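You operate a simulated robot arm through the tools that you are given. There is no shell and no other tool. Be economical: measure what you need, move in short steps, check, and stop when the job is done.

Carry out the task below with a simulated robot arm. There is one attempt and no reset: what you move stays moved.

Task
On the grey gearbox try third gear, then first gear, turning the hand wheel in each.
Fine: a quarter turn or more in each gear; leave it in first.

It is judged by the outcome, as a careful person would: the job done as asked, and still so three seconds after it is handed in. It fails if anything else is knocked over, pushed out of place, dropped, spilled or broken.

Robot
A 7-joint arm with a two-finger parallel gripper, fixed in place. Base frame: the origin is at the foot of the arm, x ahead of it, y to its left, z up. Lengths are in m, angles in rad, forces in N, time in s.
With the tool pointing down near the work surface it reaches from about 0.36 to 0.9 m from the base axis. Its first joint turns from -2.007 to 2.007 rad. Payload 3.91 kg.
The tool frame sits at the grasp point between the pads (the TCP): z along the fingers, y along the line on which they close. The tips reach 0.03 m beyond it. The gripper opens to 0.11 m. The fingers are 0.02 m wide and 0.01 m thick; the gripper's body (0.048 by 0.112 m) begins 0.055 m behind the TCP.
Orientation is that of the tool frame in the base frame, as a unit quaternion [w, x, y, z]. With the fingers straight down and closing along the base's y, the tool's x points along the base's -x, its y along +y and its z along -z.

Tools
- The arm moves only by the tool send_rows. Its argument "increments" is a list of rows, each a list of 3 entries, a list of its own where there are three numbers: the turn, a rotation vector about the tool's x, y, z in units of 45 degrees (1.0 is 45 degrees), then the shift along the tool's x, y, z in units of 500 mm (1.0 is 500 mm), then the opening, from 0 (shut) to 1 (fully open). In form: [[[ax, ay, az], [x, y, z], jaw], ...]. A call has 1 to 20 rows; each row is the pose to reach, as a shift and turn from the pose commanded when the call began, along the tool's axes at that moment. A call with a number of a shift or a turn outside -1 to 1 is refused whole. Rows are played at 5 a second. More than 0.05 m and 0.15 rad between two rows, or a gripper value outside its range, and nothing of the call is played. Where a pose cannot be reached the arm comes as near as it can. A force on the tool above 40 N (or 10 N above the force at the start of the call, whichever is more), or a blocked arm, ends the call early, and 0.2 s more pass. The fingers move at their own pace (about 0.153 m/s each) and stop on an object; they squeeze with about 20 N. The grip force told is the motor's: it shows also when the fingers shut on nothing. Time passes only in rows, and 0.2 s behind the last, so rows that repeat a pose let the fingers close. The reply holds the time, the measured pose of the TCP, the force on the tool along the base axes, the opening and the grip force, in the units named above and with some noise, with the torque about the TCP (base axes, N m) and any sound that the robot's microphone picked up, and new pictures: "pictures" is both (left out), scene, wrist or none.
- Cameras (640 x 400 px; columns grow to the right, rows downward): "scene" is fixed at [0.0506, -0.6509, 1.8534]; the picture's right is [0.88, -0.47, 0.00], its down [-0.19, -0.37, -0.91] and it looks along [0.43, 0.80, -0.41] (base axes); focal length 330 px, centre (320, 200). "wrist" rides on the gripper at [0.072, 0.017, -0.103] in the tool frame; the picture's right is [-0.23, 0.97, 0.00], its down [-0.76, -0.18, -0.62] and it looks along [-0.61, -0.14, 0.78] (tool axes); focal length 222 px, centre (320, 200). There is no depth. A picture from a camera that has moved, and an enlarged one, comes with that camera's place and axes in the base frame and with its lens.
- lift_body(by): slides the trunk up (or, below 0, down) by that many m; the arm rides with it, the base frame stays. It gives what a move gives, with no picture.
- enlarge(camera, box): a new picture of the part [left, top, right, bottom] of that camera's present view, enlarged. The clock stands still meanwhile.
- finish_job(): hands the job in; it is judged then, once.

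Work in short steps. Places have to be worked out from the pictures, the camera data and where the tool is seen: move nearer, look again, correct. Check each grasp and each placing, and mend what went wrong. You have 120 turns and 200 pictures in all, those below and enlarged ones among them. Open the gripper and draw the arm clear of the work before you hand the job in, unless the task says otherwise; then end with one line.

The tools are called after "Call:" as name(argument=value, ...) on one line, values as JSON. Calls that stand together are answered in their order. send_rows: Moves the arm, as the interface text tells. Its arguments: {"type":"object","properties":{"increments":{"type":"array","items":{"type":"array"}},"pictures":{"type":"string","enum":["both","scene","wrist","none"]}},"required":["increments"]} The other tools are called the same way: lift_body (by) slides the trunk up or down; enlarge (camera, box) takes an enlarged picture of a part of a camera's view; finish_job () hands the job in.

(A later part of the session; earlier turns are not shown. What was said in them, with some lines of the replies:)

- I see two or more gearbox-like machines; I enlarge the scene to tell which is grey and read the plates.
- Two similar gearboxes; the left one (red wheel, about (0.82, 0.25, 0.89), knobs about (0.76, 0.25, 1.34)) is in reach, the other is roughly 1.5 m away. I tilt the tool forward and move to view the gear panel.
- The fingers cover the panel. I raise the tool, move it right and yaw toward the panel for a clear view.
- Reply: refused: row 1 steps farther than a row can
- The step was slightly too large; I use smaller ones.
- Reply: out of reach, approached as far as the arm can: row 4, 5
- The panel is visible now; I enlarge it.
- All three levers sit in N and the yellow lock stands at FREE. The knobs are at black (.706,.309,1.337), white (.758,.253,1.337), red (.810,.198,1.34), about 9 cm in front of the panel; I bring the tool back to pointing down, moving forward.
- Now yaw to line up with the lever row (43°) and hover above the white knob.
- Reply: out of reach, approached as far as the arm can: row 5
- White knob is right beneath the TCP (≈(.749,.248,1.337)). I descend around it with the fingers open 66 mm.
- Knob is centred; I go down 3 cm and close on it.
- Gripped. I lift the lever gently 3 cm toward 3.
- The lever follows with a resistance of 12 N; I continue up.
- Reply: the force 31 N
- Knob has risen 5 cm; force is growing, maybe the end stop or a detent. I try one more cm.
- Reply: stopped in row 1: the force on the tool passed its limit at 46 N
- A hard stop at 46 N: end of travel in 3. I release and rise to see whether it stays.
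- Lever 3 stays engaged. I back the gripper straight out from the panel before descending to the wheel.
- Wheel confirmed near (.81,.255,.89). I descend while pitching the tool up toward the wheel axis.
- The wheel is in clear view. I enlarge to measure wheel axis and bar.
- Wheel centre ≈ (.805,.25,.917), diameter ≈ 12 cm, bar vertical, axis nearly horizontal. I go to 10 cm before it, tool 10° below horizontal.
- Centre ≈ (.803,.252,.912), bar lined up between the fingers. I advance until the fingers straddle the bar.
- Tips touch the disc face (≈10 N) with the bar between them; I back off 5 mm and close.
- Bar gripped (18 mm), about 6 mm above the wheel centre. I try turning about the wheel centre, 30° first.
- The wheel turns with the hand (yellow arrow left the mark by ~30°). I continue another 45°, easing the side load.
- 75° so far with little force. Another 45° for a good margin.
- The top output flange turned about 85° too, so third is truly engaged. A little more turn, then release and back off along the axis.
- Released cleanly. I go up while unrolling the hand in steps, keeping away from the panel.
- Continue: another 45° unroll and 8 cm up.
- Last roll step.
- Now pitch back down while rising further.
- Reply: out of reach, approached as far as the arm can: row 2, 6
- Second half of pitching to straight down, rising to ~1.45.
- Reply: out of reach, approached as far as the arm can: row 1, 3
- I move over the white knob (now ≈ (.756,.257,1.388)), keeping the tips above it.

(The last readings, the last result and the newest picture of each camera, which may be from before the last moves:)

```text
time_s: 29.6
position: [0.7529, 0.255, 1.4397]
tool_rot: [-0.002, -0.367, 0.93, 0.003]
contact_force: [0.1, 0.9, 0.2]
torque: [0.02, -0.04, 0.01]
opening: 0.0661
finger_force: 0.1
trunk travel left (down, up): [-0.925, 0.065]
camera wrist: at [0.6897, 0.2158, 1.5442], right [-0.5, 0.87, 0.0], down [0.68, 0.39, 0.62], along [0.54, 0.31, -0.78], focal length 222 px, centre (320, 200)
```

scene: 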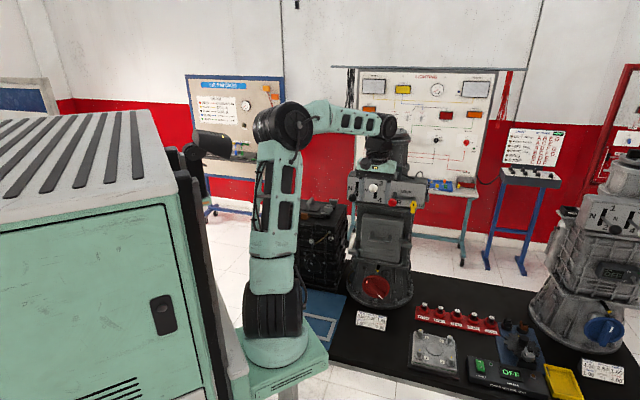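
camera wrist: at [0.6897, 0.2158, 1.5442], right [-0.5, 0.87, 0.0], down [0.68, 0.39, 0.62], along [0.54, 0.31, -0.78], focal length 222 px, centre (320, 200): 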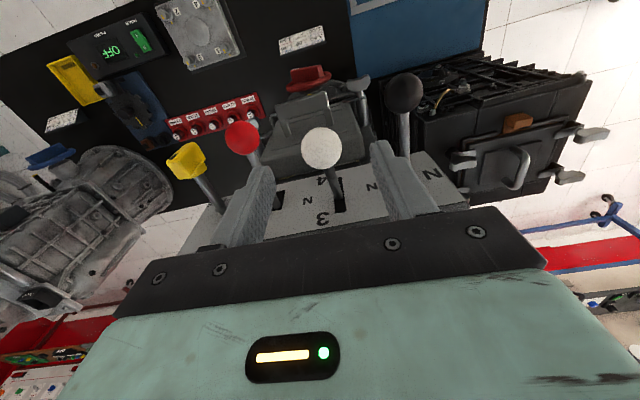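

Aligned. Descend 5 cm and close on the knob.

Call:
send_rows(increments=[[[0, 0, 0], [0, 0, 0.06], 0.6], [[0, 0, 0], [-0.004, 0, 0.102], 0.6], [[0, 0, 0], [-0.004, 0, 0.102], 0.1], [[0, 0, 0], [-0.004, 0, 0.102], 0.1], [[0, 0, 0], [-0.004, 0, 0.102], 0.1]], pictures="wrist")

```text
time_s: 30.8
position: [0.7552, 0.2561, 1.3914]
tool_rot: [-0.002, -0.368, 0.93, 0.002]
contact_force: [-4.0, 2.6, -5.6]
torque: [0.18, -0.08, 0.09]
opening: 0.0316
finger_force: 45.5
trunk travel left (down, up): [-0.925, 0.065]
camera wrist: at [0.6903, 0.2174, 1.4943], right [-0.5, 0.86, 0.0], down [0.68, 0.39, 0.62], along [0.54, 0.32, -0.78], focal length 222 px, centre (320, 200)
```

wrist: 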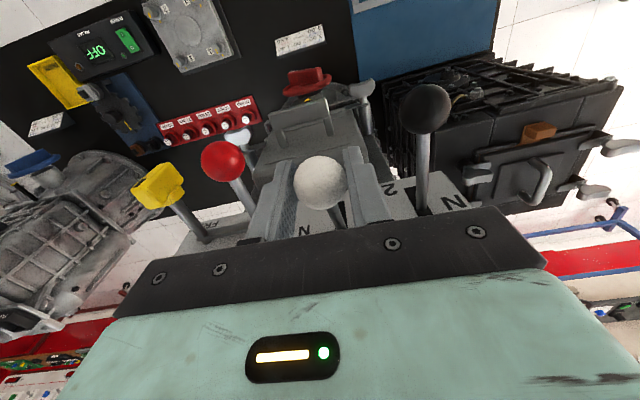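

Gripped. I draw the lever down about 5 cm to N, following the arc outward.

Call:
send_rows(increments=[[[0, 0, 0], [0.005, 0, 0.02], 0.1], [[0, 0, 0], [0.01, 0, 0.045], 0.1], [[0, 0, 0], [0.013, 0, 0.07], 0.1], [[0, 0, 0], [0.015, 0, 0.09], 0.1], [[0, 0, 0], [0.015, 0, 0.106], 0.1]], pictures="wrist")

Call:
enlarge(camera="scene", box=[335, 110, 435, 220])

```text
time_s: 32.0
position: [0.7489, 0.2499, 1.3394]
tool_rot: [0.001, -0.368, 0.93, 0.002]
contact_force: [-5.6, 2.4, 12.5]
torque: [0.76, -0.77, -0.07]
opening: 0.0314
finger_force: 45.0
trunk travel left (down, up): [-0.925, 0.065]
camera wrist: at [0.6838, 0.2113, 1.4425], right [-0.5, 0.87, 0.0], down [0.68, 0.39, 0.62], along [0.54, 0.31, -0.78], focal length 222 px, centre (320, 200)
```

wrist: 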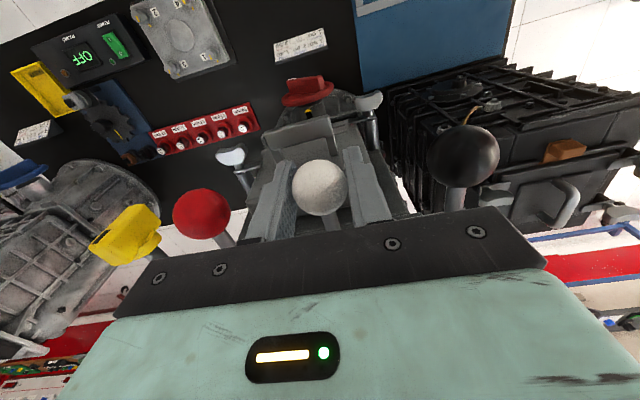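

```text
3.64 times, centred on (385, 165) of scene
camera zoom: at [0.0506, -0.6509, 1.8534], right [0.88, -0.47, 0.0], down [-0.19, -0.37, -0.91], along [0.43, 0.8, -0.41], focal length 1201 px, centre (84, 327)
```

zoom: 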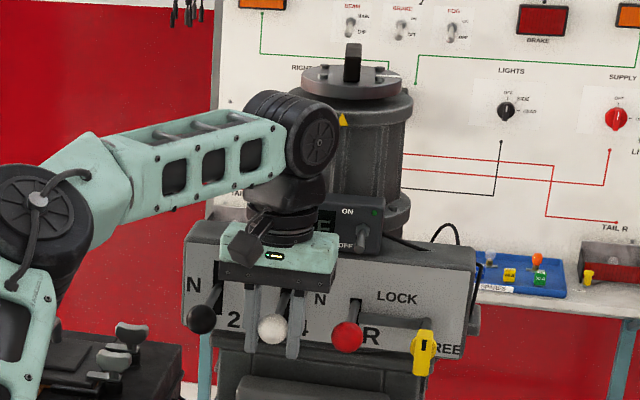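

The white knob is at its original N place (273,328 in the zoom). I release and rise 11 cm.

Call:
send_rows(increments=[[[0, 0, 0], [0, 0, 0], 0.6], [[0, 0, 0], [0, 0, 0], 0.6], [[0, 0, 0], [0, 0, -0.07], 0.6], [[0, 0, 0], [0, 0, -0.14], 0.6], [[0, 0, 0], [0, 0, -0.2], 0.6]], pictures="wrist")

Call:
enlarge(camera="scene", box=[335, 110, 435, 220])

```text
time_s: 33.2
position: [0.7496, 0.2492, 1.4383]
tool_rot: [-0.001, -0.368, 0.93, 0.003]
contact_force: [-0.9, 0.6, 0.1]
torque: [0.02, -0.01, -0.04]
opening: 0.0659
finger_force: 0.0
trunk travel left (down, up): [-0.925, 0.065]
camera wrist: at [0.6846, 0.2108, 1.5421], right [-0.5, 0.87, 0.0], down [0.68, 0.39, 0.62], along [0.54, 0.31, -0.78], focal length 222 px, centre (320, 200)
```

wrist: 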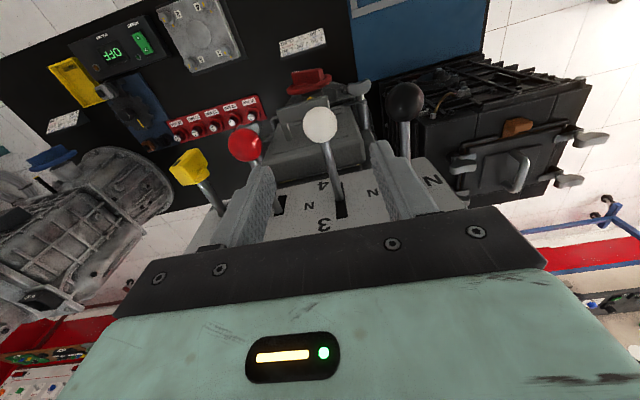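

```text
3.64 times, centred on (385, 165) of scene
camera zoom: at [0.0506, -0.6509, 1.8534], right [0.88, -0.47, 0.0], down [-0.19, -0.37, -0.91], along [0.43, 0.8, -0.41], focal length 1201 px, centre (84, 327)
```

zoom: 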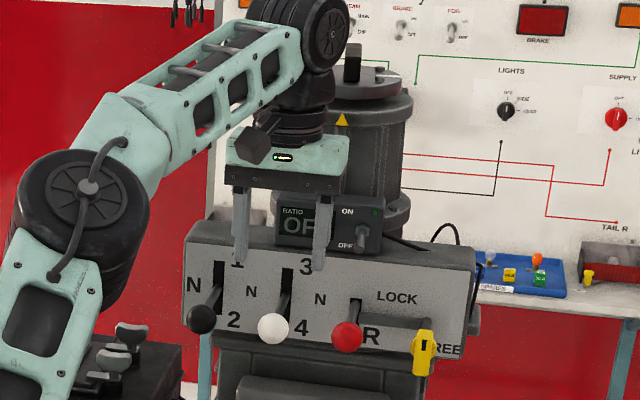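

White is in N. I shift 76 mm along the row to above the black knob.

Call:
send_rows(increments=[[[0, 0, 0], [0, 0.08, 0], 0.6], [[0, 0, 0], [0, 0.152, 0], 0.6], [[0, 0, 0], [0, 0.152, 0.08], 0.6]], pictures="wrist")

```text
time_s: 34.0
position: [0.6974, 0.3061, 1.3998]
tool_rot: [-0.001, -0.368, 0.93, 0.002]
contact_force: [0.0, 0.3, -0.7]
torque: [0.01, -0.02, 0.01]
opening: 0.066
finger_force: 0.0
trunk travel left (down, up): [-0.925, 0.065]
camera wrist: at [0.6327, 0.2671, 1.502], right [-0.5, 0.87, 0.0], down [0.68, 0.39, 0.62], along [0.54, 0.31, -0.78], focal length 222 px, centre (320, 200)
```

wrist: 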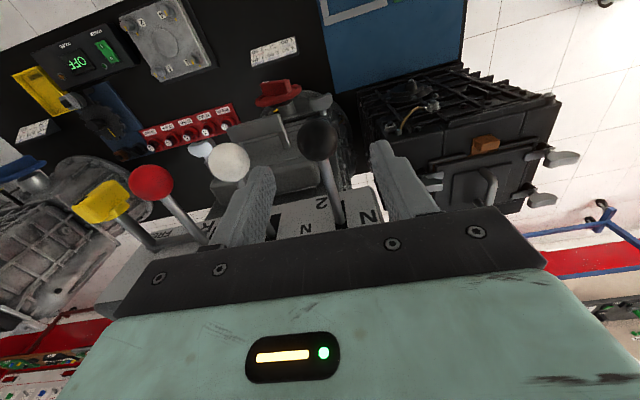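

Aligned with the black knob. Descend 6.3 cm and grip.

Call:
send_rows(increments=[[[0, 0, 0], [0, 0, 0.07], 0.6], [[0, 0, 0], [0, 0, 0.126], 0.6], [[0, 0, 0], [0, 0, 0.126], 0.1], [[0, 0, 0], [0, 0, 0.126], 0.1], [[0, 0, 0], [0, 0, 0.126], 0.1]], pictures="wrist")

```text
time_s: 35.2
position: [0.698, 0.3066, 1.3361]
tool_rot: [0.0, -0.367, 0.93, 0.001]
contact_force: [5.2, -0.9, 0.1]
torque: [-0.05, -0.06, -0.04]
opening: 0.0314
finger_force: 45.1
trunk travel left (down, up): [-0.925, 0.065]
camera wrist: at [0.6334, 0.2668, 1.4387], right [-0.5, 0.87, 0.0], down [0.68, 0.39, 0.62], along [0.54, 0.31, -0.78], focal length 222 px, centre (320, 200)
```

wrist: 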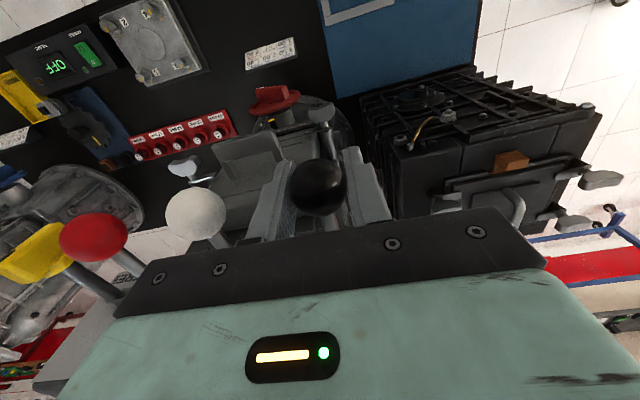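

Gripped the black knob. I lift it 5 cm along the same arc toward 1.

Call:
send_rows(increments=[[[0, 0, 0], [0, 0, -0.02], 0.1], [[0, 0, 0], [0, 0, -0.04], 0.1], [[0, 0, 0], [-0.004, 0, -0.06], 0.1], [[0, 0, 0], [-0.01, 0, -0.08], 0.1], [[0, 0, 0], [-0.017, 0, -0.1], 0.1]], pictures="none")

Call:
send_rows(increments=[[[0, 0, 0], [-0.003, 0, -0.006], 0.1], [[0, 0, 0], [-0.006, 0, -0.012], 0.1], [[0, 0, 0], [-0.006, 0, -0.018], 0.1]], pictures="wrist")

```text
time_s: 36.4
position: [0.7035, 0.3116, 1.3862]
tool_rot: [-0.001, -0.368, 0.93, 0.003]
contact_force: [-4.9, 0.3, -12.8]
torque: [0.78, -0.78, 0.23]
opening: 0.0314
finger_force: 44.7
trunk travel left (down, up): [-0.925, 0.065]
```

```text
time_s: 37.0
position: [0.7045, 0.3128, 1.3875]
tool_rot: [-0.005, -0.368, 0.93, 0.002]
contact_force: [-4.4, -2.8, -9.5]
torque: [0.86, -0.94, 0.01]
opening: 0.0314
finger_force: 45.5
trunk travel left (down, up): [-0.925, 0.065]
stopped in row 2: the force on the tool passed its limit at 53 N (the readings are from after the stop); the commanded pose is now the measured one
camera wrist: at [0.6411, 0.2741, 1.4912], right [-0.5, 0.87, 0.0], down [0.68, 0.39, 0.61], along [0.53, 0.31, -0.79], focal length 222 px, centre (320, 200)
```

wrist: 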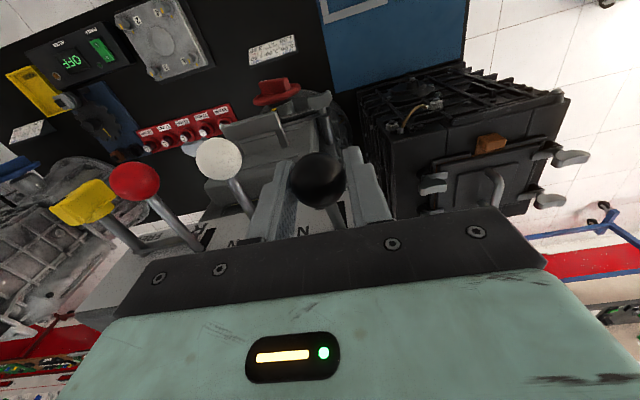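

End stop reached at the same height as third had. Release, rise 4 cm and back out from the panel.

Call:
send_rows(increments=[[[0, 0, 0], [0, 0, 0], 0.6], [[0, 0, 0], [0, 0, 0], 0.6], [[0, 0, 0], [0.02, 0, -0.08], 0.6], [[0, 0, 0], [0.1, 0, -0.08], 0.6], [[0, 0, 0], [0.19, -0.03, -0.08], 0.6], [[0, 0, 0], [0.27, -0.07, -0.06], 0.6], [[0, 0, 0], [0.35, -0.1, -0.02], 0.6], [[0, 0, 0], [0.38, -0.13, 0.06], 0.6], [[0, 0, 0], [0.38, -0.15, 0.15], 0.6], [[0, 0, 0], [0.38, -0.15, 0.2], 0.6]])

Call:
enlarge(camera="scene", box=[335, 110, 435, 220])

```text
time_s: 39.2
position: [0.6163, 0.126, 1.2884]
tool_rot: [-0.005, -0.369, 0.93, 0.001]
contact_force: [0.1, 0.3, 0.8]
torque: [0.01, 0.0, -0.03]
opening: 0.0659
finger_force: 0.0
trunk travel left (down, up): [-0.925, 0.065]
camera wrist: at [0.5526, 0.0888, 1.3921], right [-0.5, 0.87, 0.0], down [0.68, 0.39, 0.62], along [0.53, 0.31, -0.79], focal length 222 px, centre (320, 200)
```

scene: 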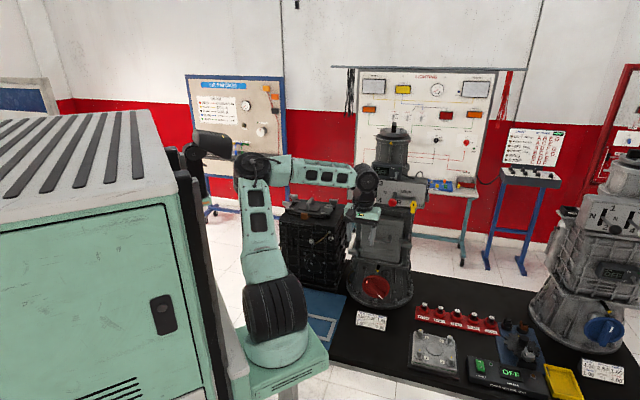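
wrist: 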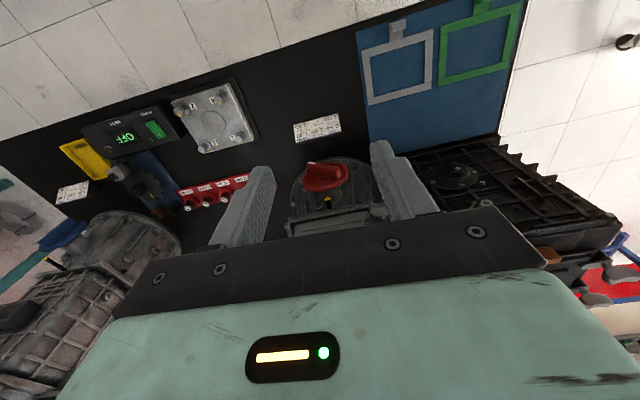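

```text
3.64 times, centred on (385, 165) of scene
camera zoom: at [0.0506, -0.6509, 1.8534], right [0.88, -0.47, 0.0], down [-0.19, -0.37, -0.91], along [0.43, 0.8, -0.41], focal length 1201 px, centre (84, 327)
```

zoom: 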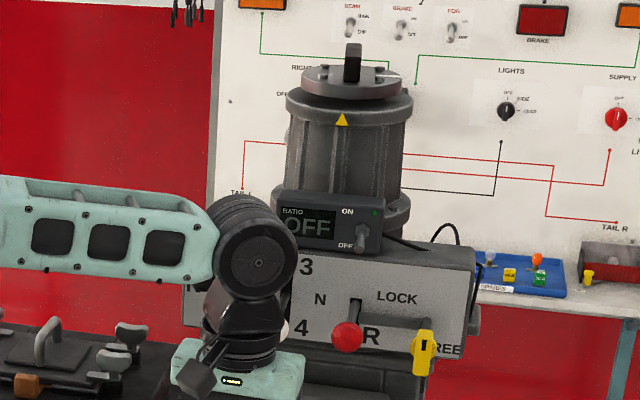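

First should be engaged; the arm hides the knob for now, I'll check later. I descend to the wheel again, pitching up.

Call:
send_rows(increments=[[[0, -0.16, 0], [0.005, -0.005, 0.08], 0.6], [[0, -0.32, 0], [0.01, -0.01, 0.16], 0.6], [[0, -0.48, 0], [0.015, -0.02, 0.24], 0.6], [[0, -0.64, 0], [0.02, -0.03, 0.32], 0.6], [[0, -0.8, 0], [0.025, -0.04, 0.4], 0.6], [[0, -0.95, 0], [0.03, -0.044, 0.476], 0.6]], pictures="none")

Call:
enlarge(camera="scene", box=[335, 110, 435, 220])

```text
time_s: 40.6
position: [0.6187, 0.1011, 1.0506]
tool_rot: [0.336, -0.342, 0.867, 0.135]
contact_force: [-0.5, 0.2, -0.1]
torque: [-0.03, 0.02, -0.01]
opening: 0.066
finger_force: 0.0
trunk travel left (down, up): [-0.925, 0.065]
```

```text
3.64 times, centred on (385, 165) of scene
camera zoom: at [0.0506, -0.6509, 1.8534], right [0.88, -0.47, 0.0], down [-0.19, -0.37, -0.91], along [0.43, 0.8, -0.41], focal length 1201 px, centre (84, 327)
```

zoom: 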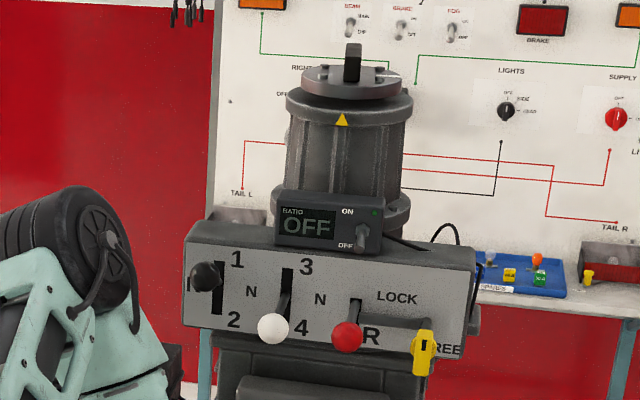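

Black is clearly at 1, others in N. Next pose: 10 cm in front of the wheel, on axis.

Call:
send_rows(increments=[[[0, -0.16, 0], [0.006, -0.006, 0.05], 0.6], [[0, -0.32, 0], [0.012, -0.012, 0.1], 0.6], [[0, -0.48, 0], [0.018, -0.018, 0.15], 0.6], [[0, -0.64, 0], [0.024, -0.024, 0.2], 0.6], [[0, -0.8, 0], [0.03, -0.03, 0.26], 0.6], [[0, -0.963, 0], [0.036, -0.035, 0.312], 0.6]], pictures="none")

Call:
send_rows(increments=[[[0, 0, -0.17], [0, 0, 0], 0.6], [[0, 0, -0.34], [0, 0, 0], 0.6], [[0, 0, -0.5], [0, 0, 0], 0.6], [[0, 0, -0.67], [0, 0, 0], 0.6], [[0, 0, -0.84], [0, 0, 0], 0.6], [[0, 0, -1], [0, 0, 0], 0.6]])

```text
time_s: 42.0
position: [0.6963, 0.1513, 0.924]
tool_rot: [0.632, -0.267, 0.683, 0.252]
contact_force: [-1.2, -0.1, 0.1]
torque: [-0.01, 0.01, -0.02]
opening: 0.0658
finger_force: 0.0
trunk travel left (down, up): [-0.925, 0.065]
```

```text
time_s: 43.4
position: [0.6974, 0.1512, 0.9237]
tool_rot: [0.679, -0.51, 0.528, -0.009]
contact_force: [0.0, 0.0, 0.2]
torque: [0.02, 0.01, 0.0]
opening: 0.0658
finger_force: 0.1
trunk travel left (down, up): [-0.925, 0.065]
camera wrist: at [0.6443, 0.048, 0.8682], right [-0.61, 0.59, -0.52], down [-0.7, -0.09, 0.71], along [0.37, 0.8, 0.47], focal length 222 px, centre (320, 200)
```

scene: 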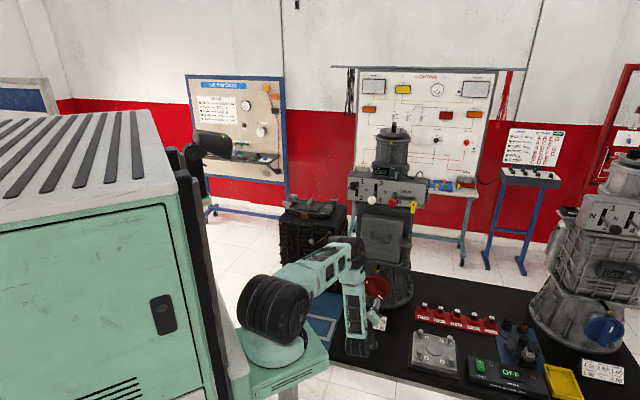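
wrist: 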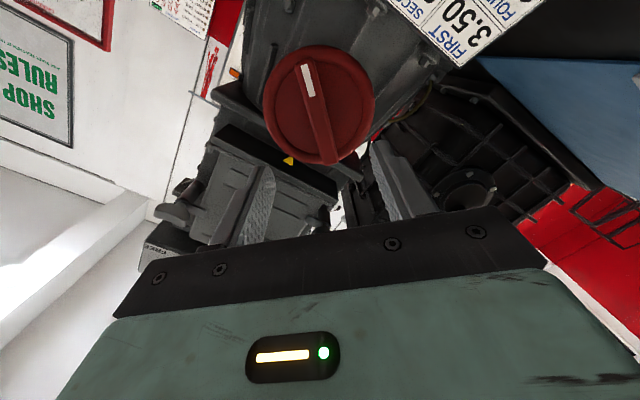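

The bar lines up with the fingers in this roll. Advance 10 cm and close.

Call:
send_rows(increments=[[[0, 0, 0], [0, 0, 0.09], 0.6], [[0, 0, 0], [0, 0, 0.16], 0.6], [[0, 0, 0], [0, 0, 0.202], 0.6], [[0, 0, 0], [0, 0, 0.202], 0.05], [[0, 0, 0], [0, 0, 0.202], 0.05], [[0, 0, 0], [0, 0, 0.202], 0.05]], pictures="wrist")

```text
time_s: 44.8
position: [0.7697, 0.2207, 0.917]
tool_rot: [0.68, -0.508, 0.528, -0.009]
contact_force: [3.9, -2.5, 4.7]
torque: [0.36, -0.32, -0.9]
opening: 0.0179
finger_force: 45.2
trunk travel left (down, up): [-0.925, 0.065]
camera wrist: at [0.7179, 0.1166, 0.8608], right [-0.61, 0.6, -0.52], down [-0.7, -0.09, 0.71], along [0.38, 0.8, 0.47], focal length 222 px, centre (320, 200)
```

wrist: 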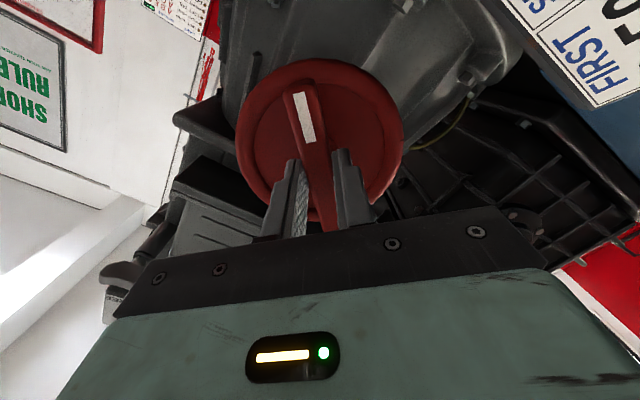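

Gripped. I turn the wheel 45°.

Call:
send_rows(increments=[[[0, 0, 0.17], [0, 0, 0], 0.05], [[0, 0, 0.34], [0, 0, 0], 0.05], [[0, 0, 0.5], [0, 0, 0], 0.05], [[0, 0, 0.67], [0, 0, 0], 0.05], [[0, 0, 0.84], [0, 0, 0], 0.05], [[0, 0, 1], [0, 0, 0], 0.05]], pictures="wrist")

```text
time_s: 46.2
position: [0.7701, 0.2209, 0.9159]
tool_rot: [0.632, -0.267, 0.682, 0.253]
contact_force: [8.1, -9.5, 14.6]
torque: [-0.59, 0.47, 0.58]
opening: 0.0182
finger_force: 45.3
trunk travel left (down, up): [-0.925, 0.065]
camera wrist: at [0.6789, 0.1574, 0.8518], right [-0.65, 0.72, 0.23], down [-0.29, -0.52, 0.8], along [0.7, 0.46, 0.55], focal length 222 px, centre (320, 200)
```

wrist: 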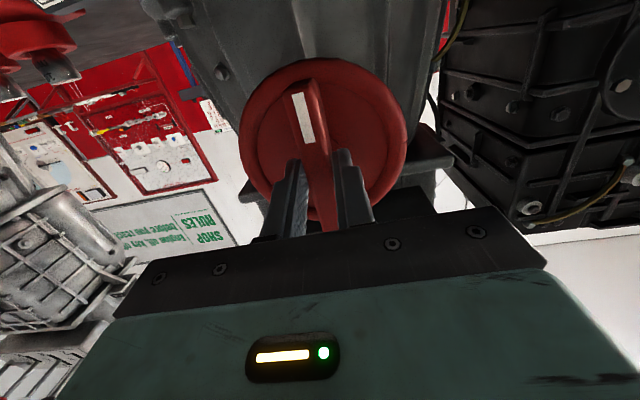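

45° done. Another 45°, easing the ~12 N side load slightly.

Call:
send_rows(increments=[[[0, 0, 0.17], [-0.003, -0.004, 0], 0.05], [[0, 0, 0.34], [-0.003, -0.004, 0], 0.05], [[0, 0, 0.5], [-0.003, -0.004, 0], 0.05], [[0, 0, 0.67], [-0.003, -0.004, 0], 0.05], [[0, 0, 0.84], [-0.003, -0.004, 0], 0.05], [[0, 0, 1], [-0.003, -0.004, 0], 0.05]], pictures="none")

Call:
send_rows(increments=[[[0, 0, 0.17], [0, 0, 0], 0.05], [[0, 0, 0.34], [0, 0, 0], 0.05], [[0, 0, 0.5], [0, 0, 0], 0.05], [[0, 0, 0.67], [0, 0, 0], 0.05], [[0, 0, 0.84], [0, 0, 0], 0.05], [[0, 0, 1], [0, 0, 0], 0.05]])

Call:
enlarge(camera="scene", box=[335, 110, 435, 220])

```text
time_s: 47.6
position: [0.7707, 0.2202, 0.9165]
tool_rot: [0.485, 0.014, 0.734, 0.475]
contact_force: [-0.7, 5.9, 0.1]
torque: [-0.3, 0.2, 1.5]
opening: 0.0188
finger_force: 44.6
trunk travel left (down, up): [-0.925, 0.065]
```

```text
time_s: 49.0
position: [0.7705, 0.2197, 0.9178]
tool_rot: [0.267, 0.294, 0.672, 0.625]
contact_force: [-13.7, 7.2, 0.4]
torque: [0.45, -0.55, 1.11]
opening: 0.0191
finger_force: 44.9
trunk travel left (down, up): [-0.925, 0.065]
camera wrist: at [0.6462, 0.2011, 0.942], right [0.22, -0.12, 0.97], down [0.06, -0.99, -0.14], along [0.97, 0.09, -0.21], focal length 222 px, centre (320, 200)
```

scene: 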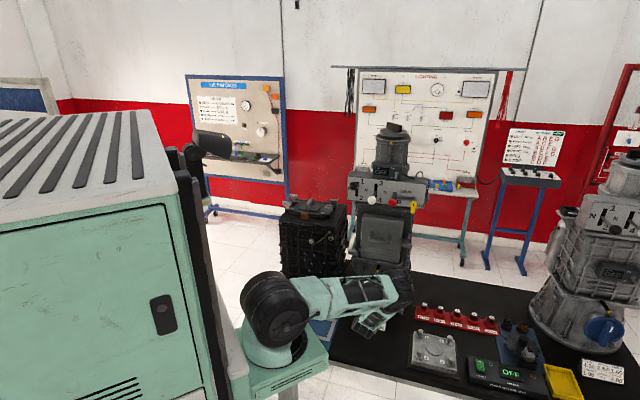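
wrist: 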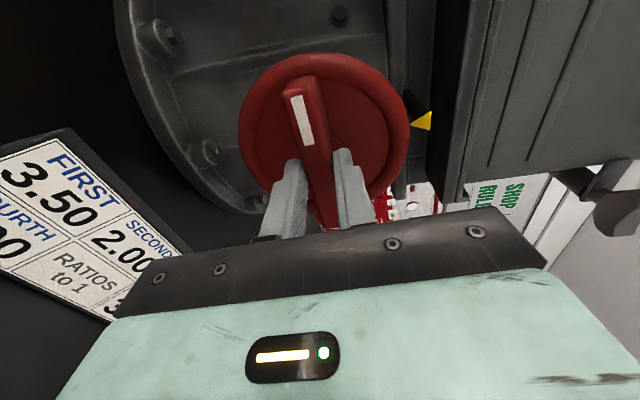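

```text
3.64 times, centred on (385, 165) of scene
camera zoom: at [0.0506, -0.6509, 1.8534], right [0.88, -0.47, 0.0], down [-0.19, -0.37, -0.91], along [0.43, 0.8, -0.41], focal length 1201 px, centre (84, 327)
```

zoom: 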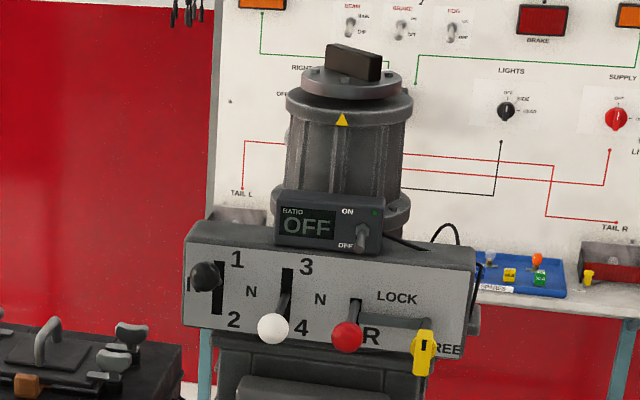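

135° turned in first; the output followed by about 39° (3.5:1), and the black lever is still in 1. Release and withdraw.

Call:
send_rows(increments=[[[0, 0, 0], [0, 0, 0], 0.6], [[0, 0, 0], [0, 0, 0], 0.6], [[0, 0, 0], [0, 0, -0.06], 0.6], [[0, 0, 0], [0, 0, -0.13], 0.6], [[0, 0, 0], [0, 0, -0.2], 0.6], [[0, 0, 0], [0, 0.06, -0.24], 0.6], [[0, 0, 0], [0, 0.14, -0.26], 0.6]])

Call:
enlarge(camera="scene", box=[335, 110, 435, 340])

```text
time_s: 50.6
position: [0.6791, 0.1341, 0.9976]
tool_rot: [0.267, 0.294, 0.673, 0.625]
contact_force: [0.3, 0.0, -0.9]
torque: [0.01, -0.01, 0.02]
opening: 0.066
finger_force: 0.0
trunk travel left (down, up): [-0.925, 0.065]
camera wrist: at [0.5562, 0.1151, 1.0216], right [0.21, -0.12, 0.97], down [0.06, -0.99, -0.13], along [0.97, 0.09, -0.21], focal length 222 px, centre (320, 200)
```

scene: 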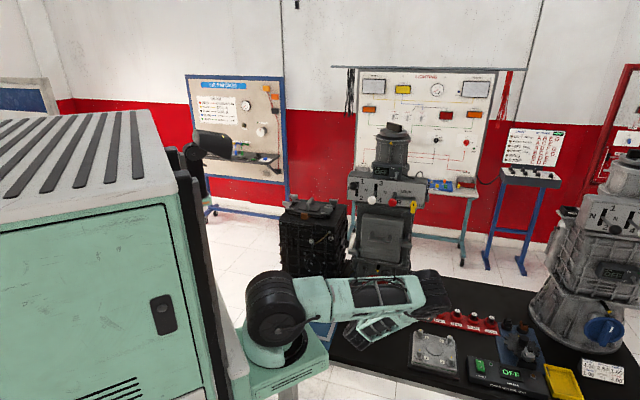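
wrist: 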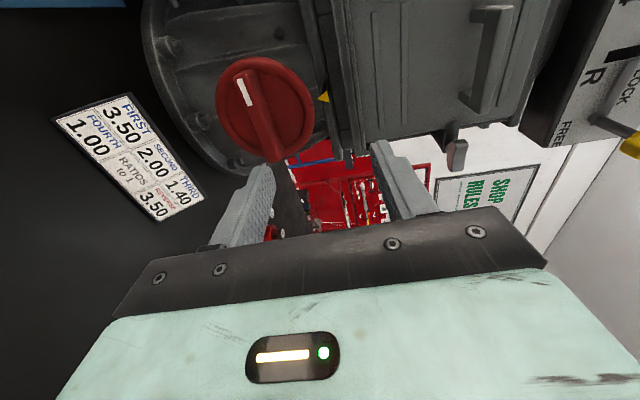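

```text
1.74 times, centred on (385, 225) of scene
camera zoom: at [0.0506, -0.6509, 1.8534], right [0.88, -0.47, 0.0], down [-0.19, -0.37, -0.91], along [0.43, 0.8, -0.41], focal length 574 px, centre (207, 156)
```

zoom: 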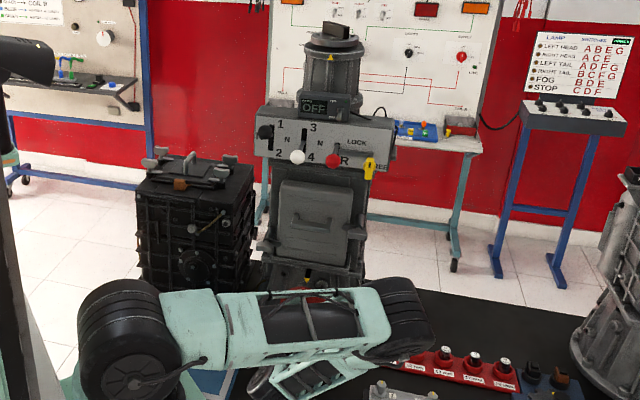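

All in place and first still engaged. I lift the arm a bit more to be clear and check the bench.

Call:
send_rows(increments=[[[0, 0, 0], [0, 0.08, -0.02], 0.6], [[0, 0, 0], [0, 0.16, -0.04], 0.6], [[0, 0, 0], [0, 0.24, -0.06], 0.6], [[0, 0, 0], [0, 0.3, -0.08], 0.6]], pictures="scene")

Call:
enlarge(camera="scene", box=[300, 150, 560, 390])

```text
time_s: 51.6
position: [0.6612, 0.1114, 1.149]
tool_rot: [0.268, 0.293, 0.672, 0.625]
contact_force: [0.1, -0.1, 0.7]
torque: [0.01, -0.03, 0.01]
opening: 0.066
finger_force: 0.0
trunk travel left (down, up): [-0.925, 0.065]
```

scene: 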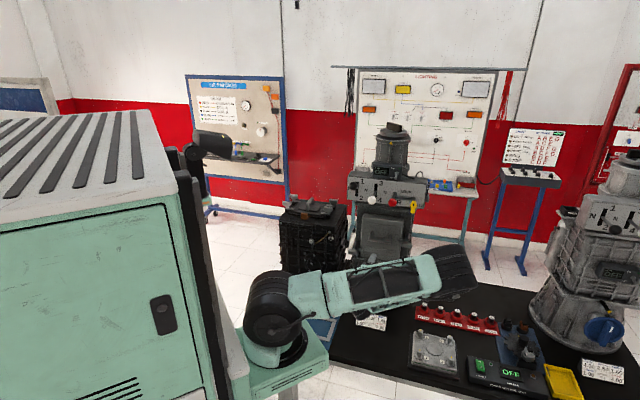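

```text
1.67 times, centred on (430, 270) of scene
camera zoom: at [0.0506, -0.6509, 1.8534], right [0.88, -0.47, 0.0], down [-0.19, -0.37, -0.91], along [0.43, 0.8, -0.41], focal length 550 px, centre (137, 83)
```

zoom: 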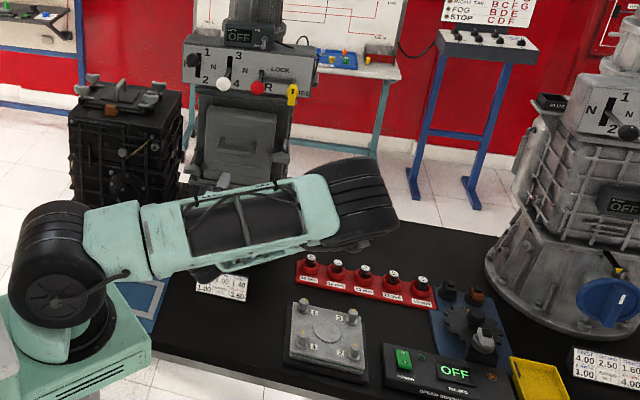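

Everything else on the bench is undisturbed, the arm is clear, the gripper is open and the lever is in first.

Call:
finish_job()

```text
The job is handed in.
```

I turned the hand wheel about 133° in third gear and about 135° in first on the grey gearbox with the red wheel, and left it in first. The light-grey gearbox with the blue wheel also fits "grey", but it is about 1.5 m away and out of reach.
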